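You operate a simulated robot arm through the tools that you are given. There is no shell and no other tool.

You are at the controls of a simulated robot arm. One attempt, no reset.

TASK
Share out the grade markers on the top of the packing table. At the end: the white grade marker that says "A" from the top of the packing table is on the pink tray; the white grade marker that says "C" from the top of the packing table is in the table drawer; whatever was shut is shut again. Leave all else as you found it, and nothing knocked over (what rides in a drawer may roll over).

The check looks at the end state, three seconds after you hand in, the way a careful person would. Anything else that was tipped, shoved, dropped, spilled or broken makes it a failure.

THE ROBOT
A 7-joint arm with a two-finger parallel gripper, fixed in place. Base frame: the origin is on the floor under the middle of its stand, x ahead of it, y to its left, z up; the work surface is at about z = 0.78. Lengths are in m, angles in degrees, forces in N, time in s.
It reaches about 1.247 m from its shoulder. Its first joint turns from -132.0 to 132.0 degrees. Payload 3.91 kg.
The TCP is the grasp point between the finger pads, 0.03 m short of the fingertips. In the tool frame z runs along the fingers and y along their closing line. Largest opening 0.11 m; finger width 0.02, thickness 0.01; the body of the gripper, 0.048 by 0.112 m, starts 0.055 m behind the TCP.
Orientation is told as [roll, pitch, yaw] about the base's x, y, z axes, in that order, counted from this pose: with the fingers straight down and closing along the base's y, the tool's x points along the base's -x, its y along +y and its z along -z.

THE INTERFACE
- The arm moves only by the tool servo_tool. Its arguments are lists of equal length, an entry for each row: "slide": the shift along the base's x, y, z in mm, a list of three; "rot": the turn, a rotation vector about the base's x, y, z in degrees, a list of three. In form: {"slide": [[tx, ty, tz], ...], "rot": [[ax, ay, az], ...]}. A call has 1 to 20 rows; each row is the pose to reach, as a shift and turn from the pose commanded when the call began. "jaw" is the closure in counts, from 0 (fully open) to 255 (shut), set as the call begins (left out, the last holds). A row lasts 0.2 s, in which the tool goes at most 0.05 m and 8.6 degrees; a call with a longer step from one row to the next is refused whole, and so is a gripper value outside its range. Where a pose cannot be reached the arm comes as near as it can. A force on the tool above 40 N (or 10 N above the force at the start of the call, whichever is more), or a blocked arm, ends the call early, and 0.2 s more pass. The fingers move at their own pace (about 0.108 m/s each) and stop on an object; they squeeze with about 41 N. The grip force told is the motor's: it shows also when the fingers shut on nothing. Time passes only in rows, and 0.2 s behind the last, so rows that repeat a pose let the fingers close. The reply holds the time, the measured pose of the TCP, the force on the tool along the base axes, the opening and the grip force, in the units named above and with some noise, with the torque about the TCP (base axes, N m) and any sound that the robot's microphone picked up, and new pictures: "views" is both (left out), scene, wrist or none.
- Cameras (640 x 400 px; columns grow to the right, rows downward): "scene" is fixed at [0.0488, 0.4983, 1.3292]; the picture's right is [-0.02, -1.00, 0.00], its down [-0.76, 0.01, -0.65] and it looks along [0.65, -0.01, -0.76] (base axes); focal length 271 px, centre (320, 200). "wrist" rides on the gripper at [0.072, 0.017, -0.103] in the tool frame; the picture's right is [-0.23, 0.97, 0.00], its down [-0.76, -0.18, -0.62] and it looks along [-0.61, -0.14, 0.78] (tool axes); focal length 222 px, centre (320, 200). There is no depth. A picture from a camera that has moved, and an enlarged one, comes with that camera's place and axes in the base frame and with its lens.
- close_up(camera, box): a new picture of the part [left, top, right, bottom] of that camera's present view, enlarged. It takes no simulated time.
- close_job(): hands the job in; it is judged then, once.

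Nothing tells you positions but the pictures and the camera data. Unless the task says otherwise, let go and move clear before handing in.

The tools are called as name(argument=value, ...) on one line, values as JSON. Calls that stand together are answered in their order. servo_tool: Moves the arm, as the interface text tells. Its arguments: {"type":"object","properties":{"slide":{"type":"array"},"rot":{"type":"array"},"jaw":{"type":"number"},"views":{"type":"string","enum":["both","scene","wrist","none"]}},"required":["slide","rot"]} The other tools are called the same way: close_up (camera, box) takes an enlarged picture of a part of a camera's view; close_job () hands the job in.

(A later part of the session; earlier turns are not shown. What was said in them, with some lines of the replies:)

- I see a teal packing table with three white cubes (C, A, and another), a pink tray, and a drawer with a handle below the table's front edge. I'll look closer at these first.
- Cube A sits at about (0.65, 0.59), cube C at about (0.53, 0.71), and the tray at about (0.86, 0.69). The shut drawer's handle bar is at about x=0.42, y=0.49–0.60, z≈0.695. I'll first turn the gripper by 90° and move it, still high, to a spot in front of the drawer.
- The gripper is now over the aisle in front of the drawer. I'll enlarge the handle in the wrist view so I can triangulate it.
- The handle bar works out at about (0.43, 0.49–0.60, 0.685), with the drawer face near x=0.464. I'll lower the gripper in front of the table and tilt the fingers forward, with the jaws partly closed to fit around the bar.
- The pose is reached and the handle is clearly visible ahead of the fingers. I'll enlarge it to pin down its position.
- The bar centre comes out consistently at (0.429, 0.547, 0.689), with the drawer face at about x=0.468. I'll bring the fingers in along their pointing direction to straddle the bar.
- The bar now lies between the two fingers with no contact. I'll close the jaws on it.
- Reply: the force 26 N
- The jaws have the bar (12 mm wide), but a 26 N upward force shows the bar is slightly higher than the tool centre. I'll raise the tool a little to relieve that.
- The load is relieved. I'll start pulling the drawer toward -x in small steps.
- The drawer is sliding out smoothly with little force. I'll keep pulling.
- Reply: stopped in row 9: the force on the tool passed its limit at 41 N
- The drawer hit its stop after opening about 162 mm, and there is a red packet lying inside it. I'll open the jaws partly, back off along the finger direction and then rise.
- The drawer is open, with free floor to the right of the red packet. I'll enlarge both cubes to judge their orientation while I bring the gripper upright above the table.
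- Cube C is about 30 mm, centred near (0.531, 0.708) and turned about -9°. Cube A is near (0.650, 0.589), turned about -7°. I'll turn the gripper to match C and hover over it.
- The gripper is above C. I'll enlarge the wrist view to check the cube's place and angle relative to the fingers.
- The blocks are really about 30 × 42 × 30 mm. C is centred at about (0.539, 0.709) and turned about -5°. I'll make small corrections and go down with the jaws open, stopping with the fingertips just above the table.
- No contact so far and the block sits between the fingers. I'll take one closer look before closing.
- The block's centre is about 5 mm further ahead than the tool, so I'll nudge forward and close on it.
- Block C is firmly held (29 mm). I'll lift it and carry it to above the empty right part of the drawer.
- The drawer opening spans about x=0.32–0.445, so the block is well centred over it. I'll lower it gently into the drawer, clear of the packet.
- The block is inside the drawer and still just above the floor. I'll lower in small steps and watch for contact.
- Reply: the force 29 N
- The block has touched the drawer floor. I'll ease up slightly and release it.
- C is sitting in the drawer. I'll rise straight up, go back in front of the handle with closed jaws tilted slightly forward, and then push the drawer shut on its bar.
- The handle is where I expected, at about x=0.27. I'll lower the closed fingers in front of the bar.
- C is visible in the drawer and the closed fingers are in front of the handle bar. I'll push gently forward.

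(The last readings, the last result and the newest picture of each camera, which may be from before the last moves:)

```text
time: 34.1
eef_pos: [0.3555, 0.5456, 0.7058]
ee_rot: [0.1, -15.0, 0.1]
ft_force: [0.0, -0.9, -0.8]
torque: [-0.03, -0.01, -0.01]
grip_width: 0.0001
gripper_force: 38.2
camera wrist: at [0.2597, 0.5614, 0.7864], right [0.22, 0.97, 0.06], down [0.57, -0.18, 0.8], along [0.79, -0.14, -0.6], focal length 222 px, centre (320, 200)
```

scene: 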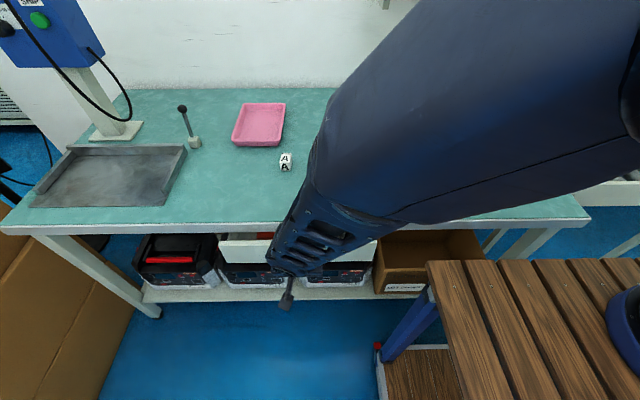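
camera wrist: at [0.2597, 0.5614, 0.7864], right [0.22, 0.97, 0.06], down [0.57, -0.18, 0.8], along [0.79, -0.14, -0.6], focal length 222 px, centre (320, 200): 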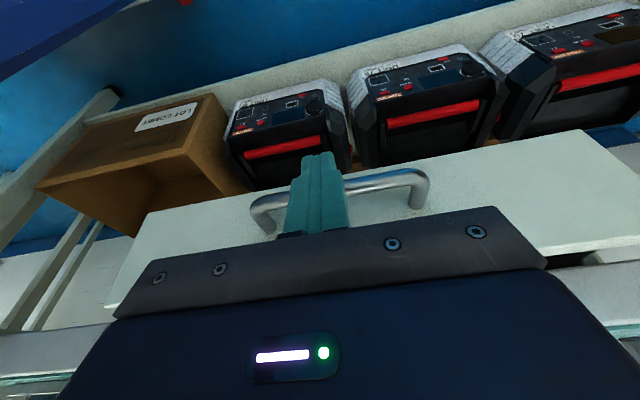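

The drawer is sliding in. I'll keep going slowly until it seats.

servo_tool(slide=[[8, 0, 0], [16, 0, 0], [24, 0, 0], [32, 0, 0], [40, 0, 0], [46, 0, 0], [50, 0, 0]], rot=[[0, 0, 0], [0, 0, 0], [0, 0, 0], [0, 0, 0], [0, 0, 0], [0, 0, 0], [0, 0, 0]])

```text
time: 35.7
eef_pos: [0.4048, 0.545, 0.7051]
ee_rot: [0.1, -14.9, 0.1]
ft_force: [-0.2, -0.2, 0.6]
torque: [0.0, -0.03, 0.0]
grip_width: 0.0
gripper_force: 37.5
camera wrist: at [0.3094, 0.5608, 0.7861], right [0.22, 0.97, 0.06], down [0.57, -0.18, 0.8], along [0.79, -0.14, -0.6], focal length 222 px, centre (320, 200)
```

scene: 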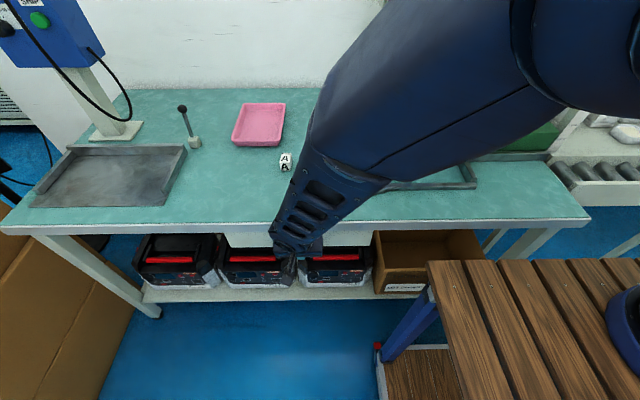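
wrist: 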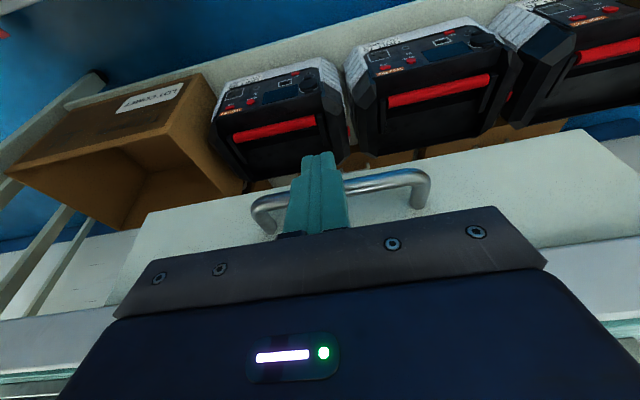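

Almost shut. I'll press on in 2–3 mm steps until I feel the stop.

servo_tool(slide=[[2, 0, 0], [4, 0, 0], [6, 0, 0], [6, 0, 0]], rot=[[0, 0, 0], [0, 0, 0], [0, 0, 0], [0, 0, 0]], views="wrist")

```text
time: 36.7
eef_pos: [0.4087, 0.5447, 0.7049]
ee_rot: [0.0, -14.9, 0.1]
ft_force: [-37.6, -4.5, -1.5]
torque: [0.01, 0.59, -0.02]
grip_width: 0.0003
gripper_force: 37.5
camera wrist: at [0.313, 0.5613, 0.7852], right [0.22, 0.97, 0.06], down [0.58, -0.18, 0.8], along [0.79, -0.14, -0.6], focal length 222 px, centre (320, 200)
```

wrist: 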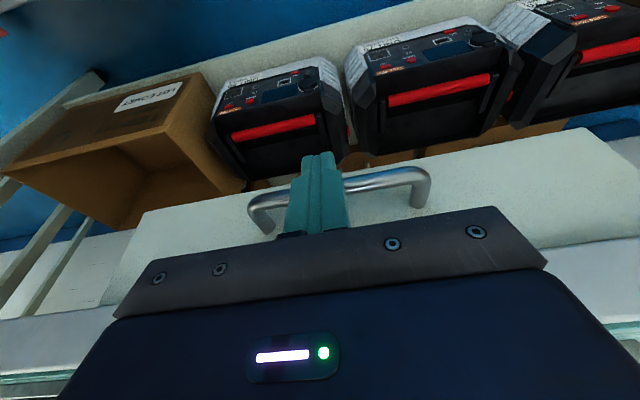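

The drawer has met its stop at the fully shut position (37.6 N reaction). I'll back off, rise and bring the tool upright.

servo_tool(slide=[[-20, 0, 0], [-40, 0, 0], [-60, 0, 0], [-60, 0, 45], [-60, 0, 90], [-60, 0, 135], [-60, 0, 180], [-60, 0, 225]], rot=[[0, 0, 0], [0, 0, 0], [0, 0, 0], [0, 0, 0], [0, 0, 0], [0, 5, 0], [0, 10, 0], [0, 15, 0]])

```text
time: 38.5
eef_pos: [0.351, 0.5478, 0.9315]
ee_rot: [0.0, 0.1, 0.1]
ft_force: [-0.2, 0.9, -0.2]
torque: [-0.05, -0.05, -0.01]
grip_width: 0.0
gripper_force: 37.8
camera wrist: at [0.2795, 0.5638, 1.034], right [0.22, 0.97, 0.0], down [0.76, -0.18, 0.62], along [0.61, -0.14, -0.78], focal length 222 px, centre (320, 200)
```

scene: 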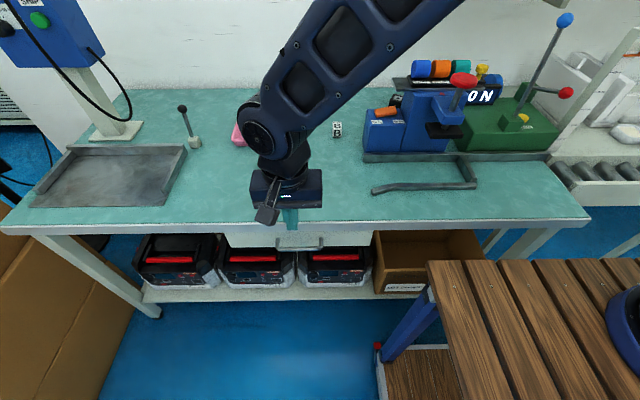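
wrist: 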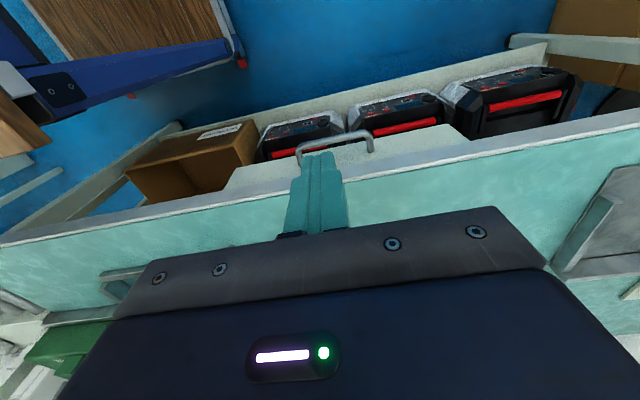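

The drawer looks shut just as at the start. Now I'll move over block A with the jaws open.

servo_tool(slide=[[40, 5, 0], [80, 10, 0], [120, 16, 0], [160, 22, 0], [200, 28, 0], [240, 33, 0], [275, 38, -3], [306, 42, -6]], rot=[[0, 0, 0], [0, 0, -1], [0, 0, -2], [0, 0, -3], [0, 0, -4], [0, 0, -5], [0, 0, -6], [0, 0, -7]], jaw=0)

close_up(camera="wrist", box=[240, 80, 400, 200])

close_up(camera="scene", box=[210, 200, 410, 320])

```text
time: 40.3
eef_pos: [0.6583, 0.586, 0.924]
ee_rot: [0.1, 0.0, -6.9]
ft_force: [-0.3, -0.2, 1.1]
torque: [-0.04, -0.07, -0.01]
grip_width: 0.11
gripper_force: 0.1
camera wrist: at [0.5895, 0.6109, 1.028], right [0.34, 0.94, 0.0], down [0.73, -0.27, 0.62], along [0.59, -0.21, -0.78], focal length 222 px, centre (320, 200)
```

scene: 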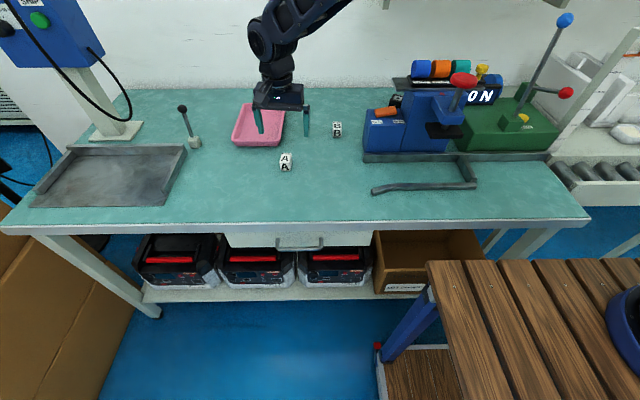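
wrist: 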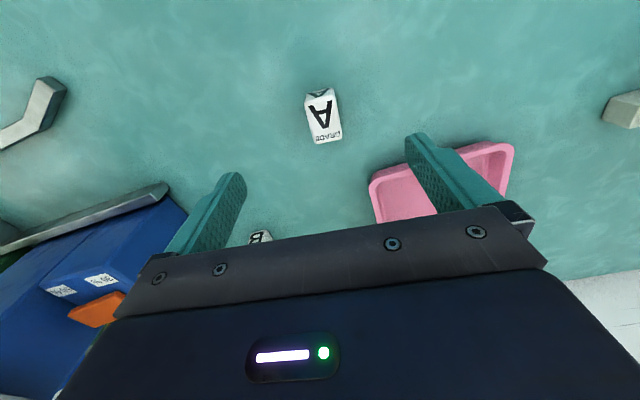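

```text
3.33 times, centred on (320, 140) of wrist
camera zoom: at [0.5895, 0.6109, 1.028], right [0.34, 0.94, 0.0], down [0.73, -0.27, 0.62], along [0.59, -0.21, -0.78], focal length 740 px, centre (320, 400)
```

zoom: 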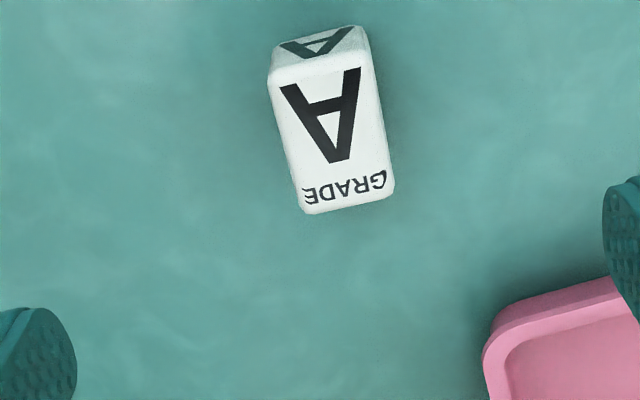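

```text
3.20 times, centred on (310, 260) of scene
camera zoom: at [0.0488, 0.4983, 1.3292], right [-0.02, -1.0, 0.0], down [-0.76, 0.01, -0.65], along [0.65, -0.01, -0.76], focal length 867 px, centre (352, 8)
```

zoom: 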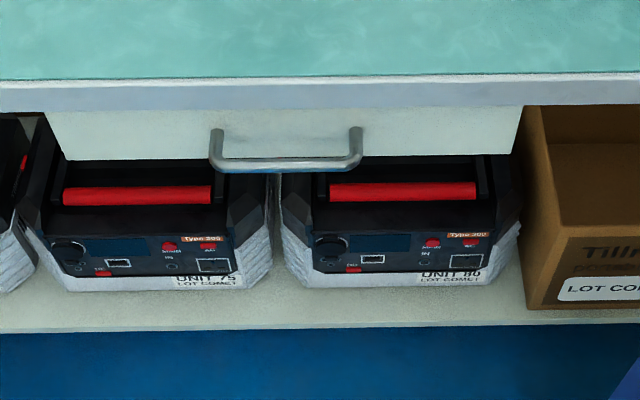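

The drawer looks identical to its initial shut state. A is centred at about (0.663, 0.590), turned about -7.5°, so I'll go down on it.

servo_tool(slide=[[5.5, 4, 0], [5.5, 4, -35], [5.5, 4, -70], [5.5, 4, -95], [5.5, 4, -106], [5.5, 4, -110], [5.5, 4, -110]], rot=[[0, 0, -0.5], [0, 0, -0.5], [0, 0, -0.5], [0, 0, -0.5], [0, 0, -0.5], [0, 0, -0.5], [0, 0, -0.5]], jaw=0)

close_up(camera="wrist", box=[170, 100, 490, 260])

```text
time: 41.9
eef_pos: [0.6633, 0.5907, 0.8115]
ee_rot: [0.1, -0.1, -7.5]
ft_force: [-0.4, 0.2, 0.5]
torque: [0.01, -0.01, -0.02]
grip_width: 0.11
gripper_force: 0.2
camera wrist: at [0.5945, 0.6169, 0.9163], right [0.35, 0.94, 0.0], down [0.73, -0.28, 0.62], along [0.58, -0.22, -0.78], focal length 222 px, centre (320, 200)
```

scene: 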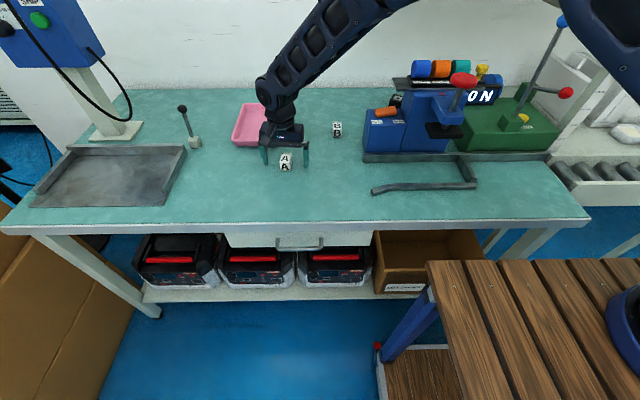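
wrist: 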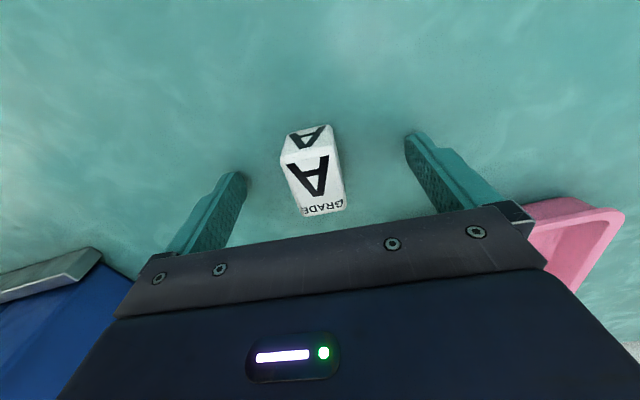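

```text
2.00 times, centred on (330, 180) of wrist
camera zoom: at [0.5945, 0.6169, 0.9163], right [0.35, 0.94, 0.0], down [0.73, -0.28, 0.62], along [0.58, -0.22, -0.78], focal length 444 px, centre (300, 240)
```

zoom: 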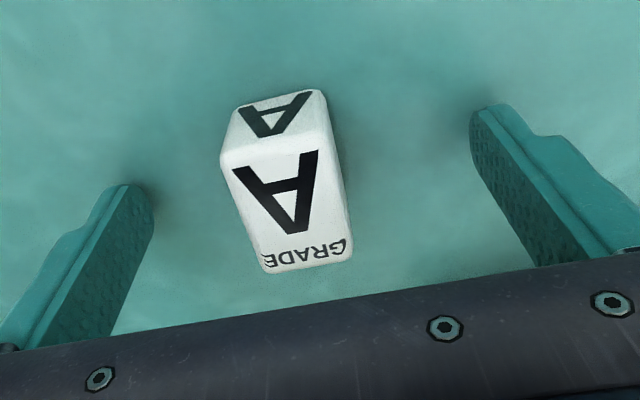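

A is centred within 2 mm of the tool. I'll make a tiny correction and close on it.

servo_tool(slide=[[0, -1.5, 1], [0, -1.5, 1]], rot=[[0, 0, 0], [0, 0, 0]], jaw=0, views="none")

servo_tool(slide=[[0, 0, 0], [0, 0, 0], [0, 0, 0], [0, 0, 0]], rot=[[0, 0, 0], [0, 0, 0], [0, 0, 0], [0, 0, 0]], jaw=255, views="wrist")

```text
time: 42.5
eef_pos: [0.6645, 0.5894, 0.8141]
ee_rot: [0.1, 0.1, -7.5]
ft_force: [-0.5, -0.4, 0.2]
torque: [0.02, 0.02, 0.04]
grip_width: 0.1103
gripper_force: 0.0
```

```text
time: 43.5
eef_pos: [0.6636, 0.5894, 0.8139]
ee_rot: [0.1, 0.0, -7.4]
ft_force: [0.9, 0.3, -0.5]
torque: [-0.04, -0.05, 0.0]
grip_width: 0.029
gripper_force: 41.2
camera wrist: at [0.5947, 0.6154, 0.9174], right [0.35, 0.94, 0.0], down [0.73, -0.28, 0.62], along [0.58, -0.22, -0.78], focal length 222 px, centre (320, 200)
```

wrist: 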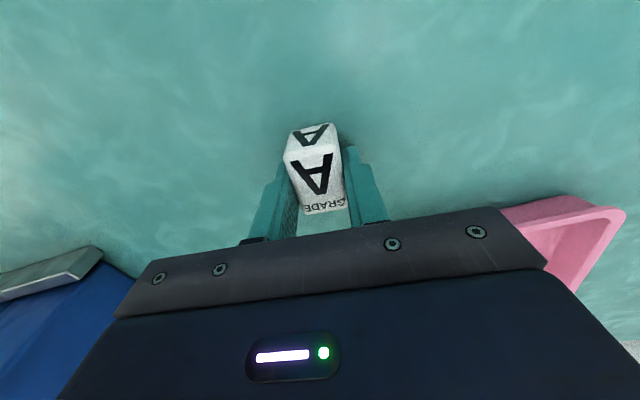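

A is held. I'll lift it and carry it over the pink tray, whose interior spans about x 0.765–0.96, y 0.62–0.76.

servo_tool(slide=[[0, 0, 30], [0, 0, 70], [0, 0, 110], [28, 16, 110], [60, 34, 110], [94, 53, 110], [130, 74, 110], [167, 95, 110], [167, 95, 110]], rot=[[0, 0, 0], [0, 0, 0], [0, 0, 0], [0, 0, 1.5], [0, 0, 3], [0, 0, 4.5], [0, 0, 6], [0, 0, 7.4], [0, 0, 7.4]])

```text
time: 45.5
eef_pos: [0.8308, 0.6844, 0.925]
ee_rot: [0.2, 0.0, 0.0]
ft_force: [0.0, 0.4, 0.1]
torque: [0.03, 0.0, -0.01]
grip_width: 0.0293
gripper_force: 42.0
camera wrist: at [0.7593, 0.7015, 1.0287], right [0.23, 0.97, 0.0], down [0.76, -0.18, 0.62], along [0.61, -0.14, -0.78], focal length 222 px, centre (320, 200)
```

scene: 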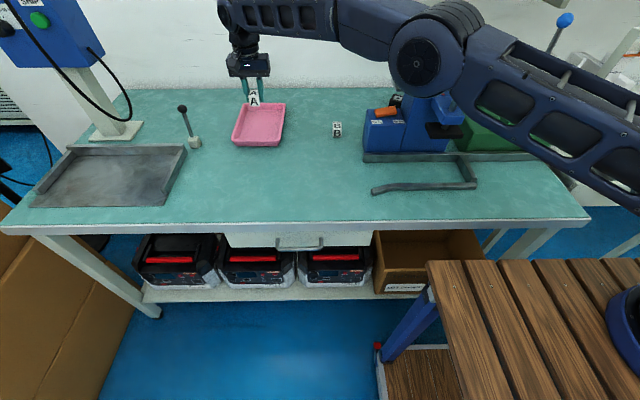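
wrist: 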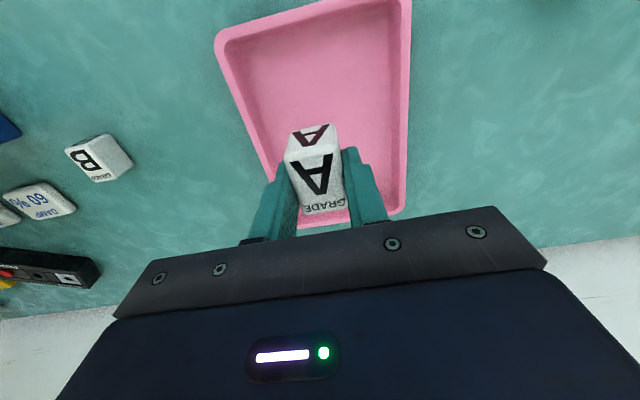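

The block is above the inside of the tray, and the arm is clear of the machines. I'll lower it slowly.

servo_tool(slide=[[2, 2, -30], [4, 3, -60], [4, 3, -85], [4, 3, -98], [4, 3, -102]], rot=[[0, 0, 0], [0, 0, 0], [0, 0, 0], [0, 0, 0], [0, 0, 0]])

```text
time: 46.7
eef_pos: [0.8349, 0.6861, 0.8226]
ee_rot: [0.2, 0.0, 0.0]
ft_force: [-0.8, 0.9, 0.0]
torque: [0.0, -0.05, -0.01]
grip_width: 0.0289
gripper_force: 41.4
camera wrist: at [0.7628, 0.7031, 0.9251], right [0.23, 0.97, 0.0], down [0.76, -0.18, 0.62], along [0.61, -0.14, -0.78], focal length 222 px, centre (320, 200)
```

scene: 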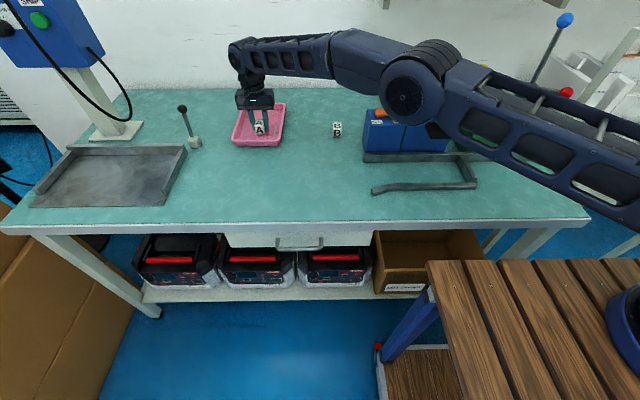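
wrist: 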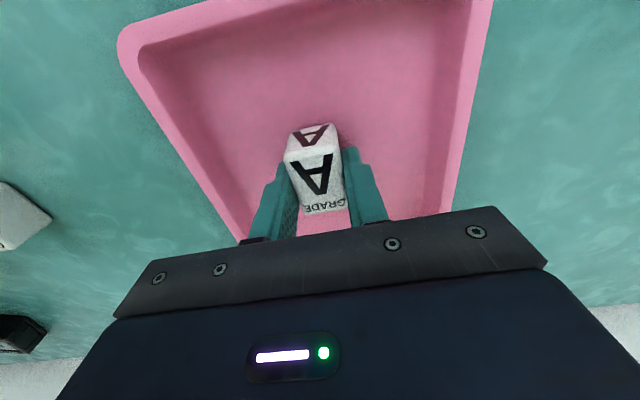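

The block is inside the tray, just above its floor. I'll lower in tiny steps until it touches.

servo_tool(slide=[[0, 0, -1], [0, 0, -2], [0, 0, -2]], rot=[[0, 0, 0], [0, 0, 0], [0, 0, 0]], views="none")

```text
time: 47.5
eef_pos: [0.8345, 0.6879, 0.8211]
ee_rot: [0.1, 0.1, -0.1]
ft_force: [-0.3, 0.2, 1.1]
torque: [0.02, 0.01, 0.0]
grip_width: 0.0289
gripper_force: 41.0
```

servo_tool(slide=[[0, 0, -1], [0, 0, -1.5], [0, 0, -1.5]], rot=[[0, 0, 0], [0, 0, 0], [0, 0, 0]], views="none")

```text
time: 48.3
eef_pos: [0.834, 0.6879, 0.8178]
ee_rot: [0.1, 0.0, -0.1]
ft_force: [0.0, -0.7, -0.3]
torque: [0.03, -0.02, -0.01]
grip_width: 0.0291
gripper_force: 41.0
```

servo_tool(slide=[[0, 0, -0.8], [0, 0, -1.5], [0, 0, -1.5]], rot=[[0, 0, 0], [0, 0, 0], [0, 0, 0]], views="wrist")

```text
time: 49.1
eef_pos: [0.8351, 0.6877, 0.8183]
ee_rot: [0.2, 0.0, 0.0]
ft_force: [-0.6, -0.5, 2.1]
torque: [-0.03, 0.03, -0.02]
grip_width: 0.0289
gripper_force: 41.4
camera wrist: at [0.7625, 0.7039, 0.9214], right [0.23, 0.97, 0.0], down [0.76, -0.18, 0.62], along [0.61, -0.14, -0.78], focal length 222 px, centre (320, 200)
```

wrist: 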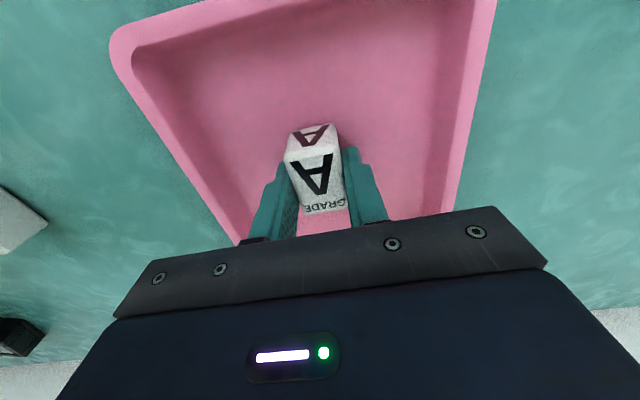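

servo_tool(slide=[[0, 0, -0.6], [0, 0, -1], [0, 0, -1]], rot=[[0, 0, 0], [0, 0, 0], [0, 0, 0]], views="none")

```text
time: 49.9
eef_pos: [0.8345, 0.6859, 0.8172]
ee_rot: [0.3, 0.0, 0.1]
ft_force: [-0.7, 2.4, 7.9]
torque: [0.03, 0.1, -0.03]
grip_width: 0.0287
gripper_force: 40.6
```

The block is touching the tray floor (about 8 N). I'll open the jaws moderately, keeping the fingers inside the tray walls.

servo_tool(slide=[[0, 0, 0.5], [0, 0, 0.5], [0, 0, 0.5], [0, 0, 0.5]], rot=[[0, 0, 0], [0, 0, 0], [0, 0, 0], [0, 0, 0]], jaw=116, views="wrist")

```text
time: 50.9
eef_pos: [0.8351, 0.6868, 0.8181]
ee_rot: [0.0, 0.0, 0.0]
ft_force: [-0.4, -0.1, -0.4]
torque: [-0.01, -0.02, 0.01]
grip_width: 0.06
gripper_force: 0.1
camera wrist: at [0.7622, 0.7035, 0.921], right [0.23, 0.97, 0.0], down [0.76, -0.18, 0.62], along [0.61, -0.14, -0.78], focal length 222 px, centre (320, 200)
```

wrist: 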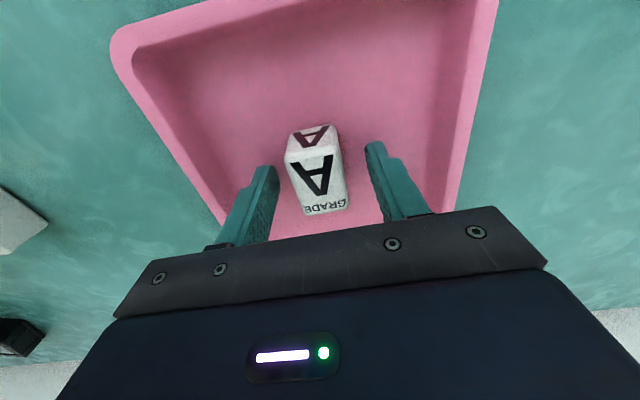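

A is standing free in the tray. I'll rise straight up, retreat to about the starting place, and check the whole scene.

servo_tool(slide=[[0, 0, 25], [0, 0, 60], [0, 0, 100], [0, 0, 140], [0, 0, 180], [-35, -30, 210], [-70, -60, 230], [-105, -95, 235], [-140, -130, 235], [-175, -165, 235], [-205, -200, 235], [-230, -240, 235]], rot=[[0, 0, 0], [0, 0, 0], [0, 0, 0], [0, 0, 0], [0, 0, 0], [0, 0, 0], [0, 0, 0], [0, 0, 0], [0, 0, 0], [0, 0, 0], [0, 0, 0], [0, 0, 0]])

close_up(camera="scene", box=[200, 80, 360, 210])

close_up(camera="scene", box=[210, 200, 410, 320])

```text
refused: row 6 steps farther than a row can; nothing moved
```

```text
3.08 times, centred on (280, 145) of scene
camera zoom: at [0.0488, 0.4983, 1.3292], right [-0.02, -1.0, 0.0], down [-0.76, 0.01, -0.65], along [0.65, -0.01, -0.76], focal length 833 px, centre (443, 369)
```

zoom: 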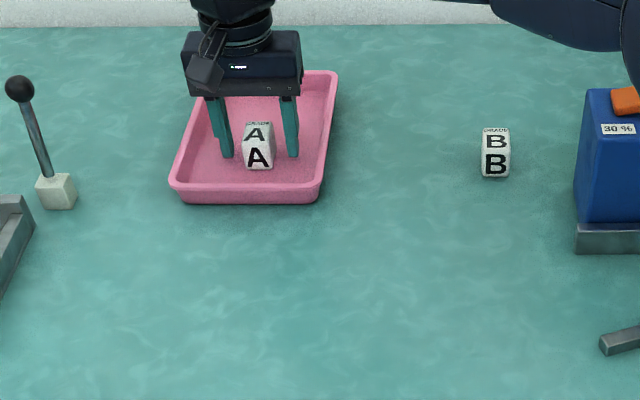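

```text
3.20 times, centred on (310, 260) of scene
camera zoom: at [0.0488, 0.4983, 1.3292], right [-0.02, -1.0, 0.0], down [-0.76, 0.01, -0.65], along [0.65, -0.01, -0.76], focal length 867 px, centre (352, 8)
```

zoom: 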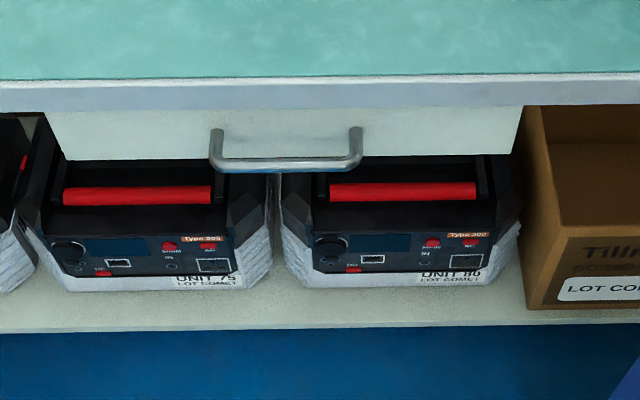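

The retreat was refused because one step was too long, so nothing moved. A stands in the tray and the drawer is shut. I'll retreat again with shorter steps.

servo_tool(slide=[[0, 0, 25], [0, 0, 60], [0, 0, 100], [0, 0, 140], [0, 0, 180], [-25, -25, 205], [-55, -55, 220], [-87, -87, 230], [-120, -120, 235], [-153, -153, 235], [-186, -186, 235], [-215, -219, 235], [-240, -255, 235]], rot=[[0, 0, 0], [0, 0, 0], [0, 0, 0], [0, 0, 0], [0, 0, 0], [0, 0, 0], [0, 0, 0], [0, 0, 0], [0, 0, 0], [0, 0, 0], [0, 0, 0], [0, 0, 0], [0, 0, 0]])

close_up(camera="scene", box=[200, 80, 360, 210])

```text
time: 53.7
eef_pos: [0.5937, 0.4299, 1.0518]
ee_rot: [0.1, 0.0, 0.0]
ft_force: [-0.7, 0.7, -0.8]
torque: [0.01, 0.02, -0.03]
grip_width: 0.0602
gripper_force: 0.1
camera wrist: at [0.5213, 0.4472, 1.1557], right [0.23, 0.97, 0.0], down [0.76, -0.18, 0.62], along [0.61, -0.14, -0.78], focal length 222 px, centre (320, 200)
```

scene: 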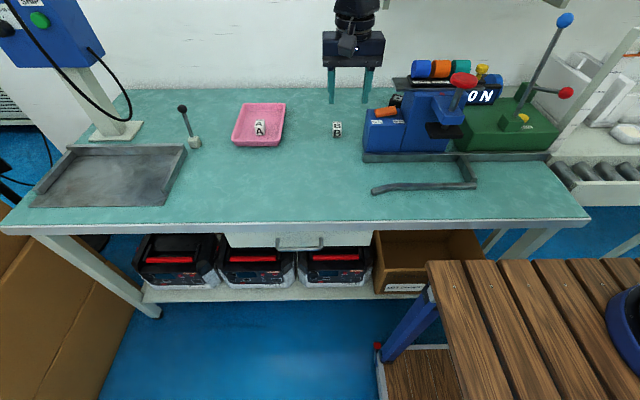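
wrist: 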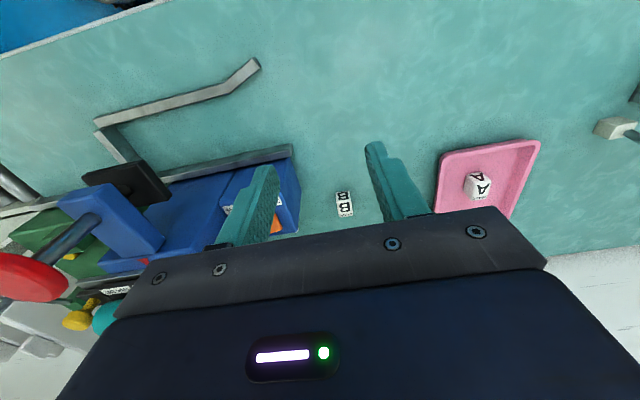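

```text
3.08 times, centred on (280, 145) of scene
camera zoom: at [0.0488, 0.4983, 1.3292], right [-0.02, -1.0, 0.0], down [-0.76, 0.01, -0.65], along [0.65, -0.01, -0.76], focal length 833 px, centre (443, 369)
```

zoom: 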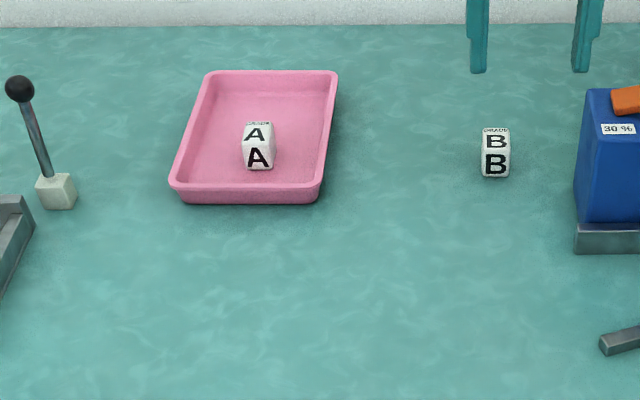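

A stands upright in the pink tray, and C is inside the drawer, which is shut. The tray, B and the rest of the table look unchanged, and the gripper is clear, so I'm handing in.

close_job()

```text
The job is handed in.
```

The job is handed in. The "A" marker is standing upright on the pink tray, and the "C" marker is in the table drawer.

The drawer is shut again and looks the same as it did at the start. It already held a red "PAPERS INSIDE" packet, and I set "C" on the empty floor beside it.

In the last pictures the "B" marker, the tray and the rest of the table look as they did at the start, and nothing is knocked over. The gripper has let go and moved clear.
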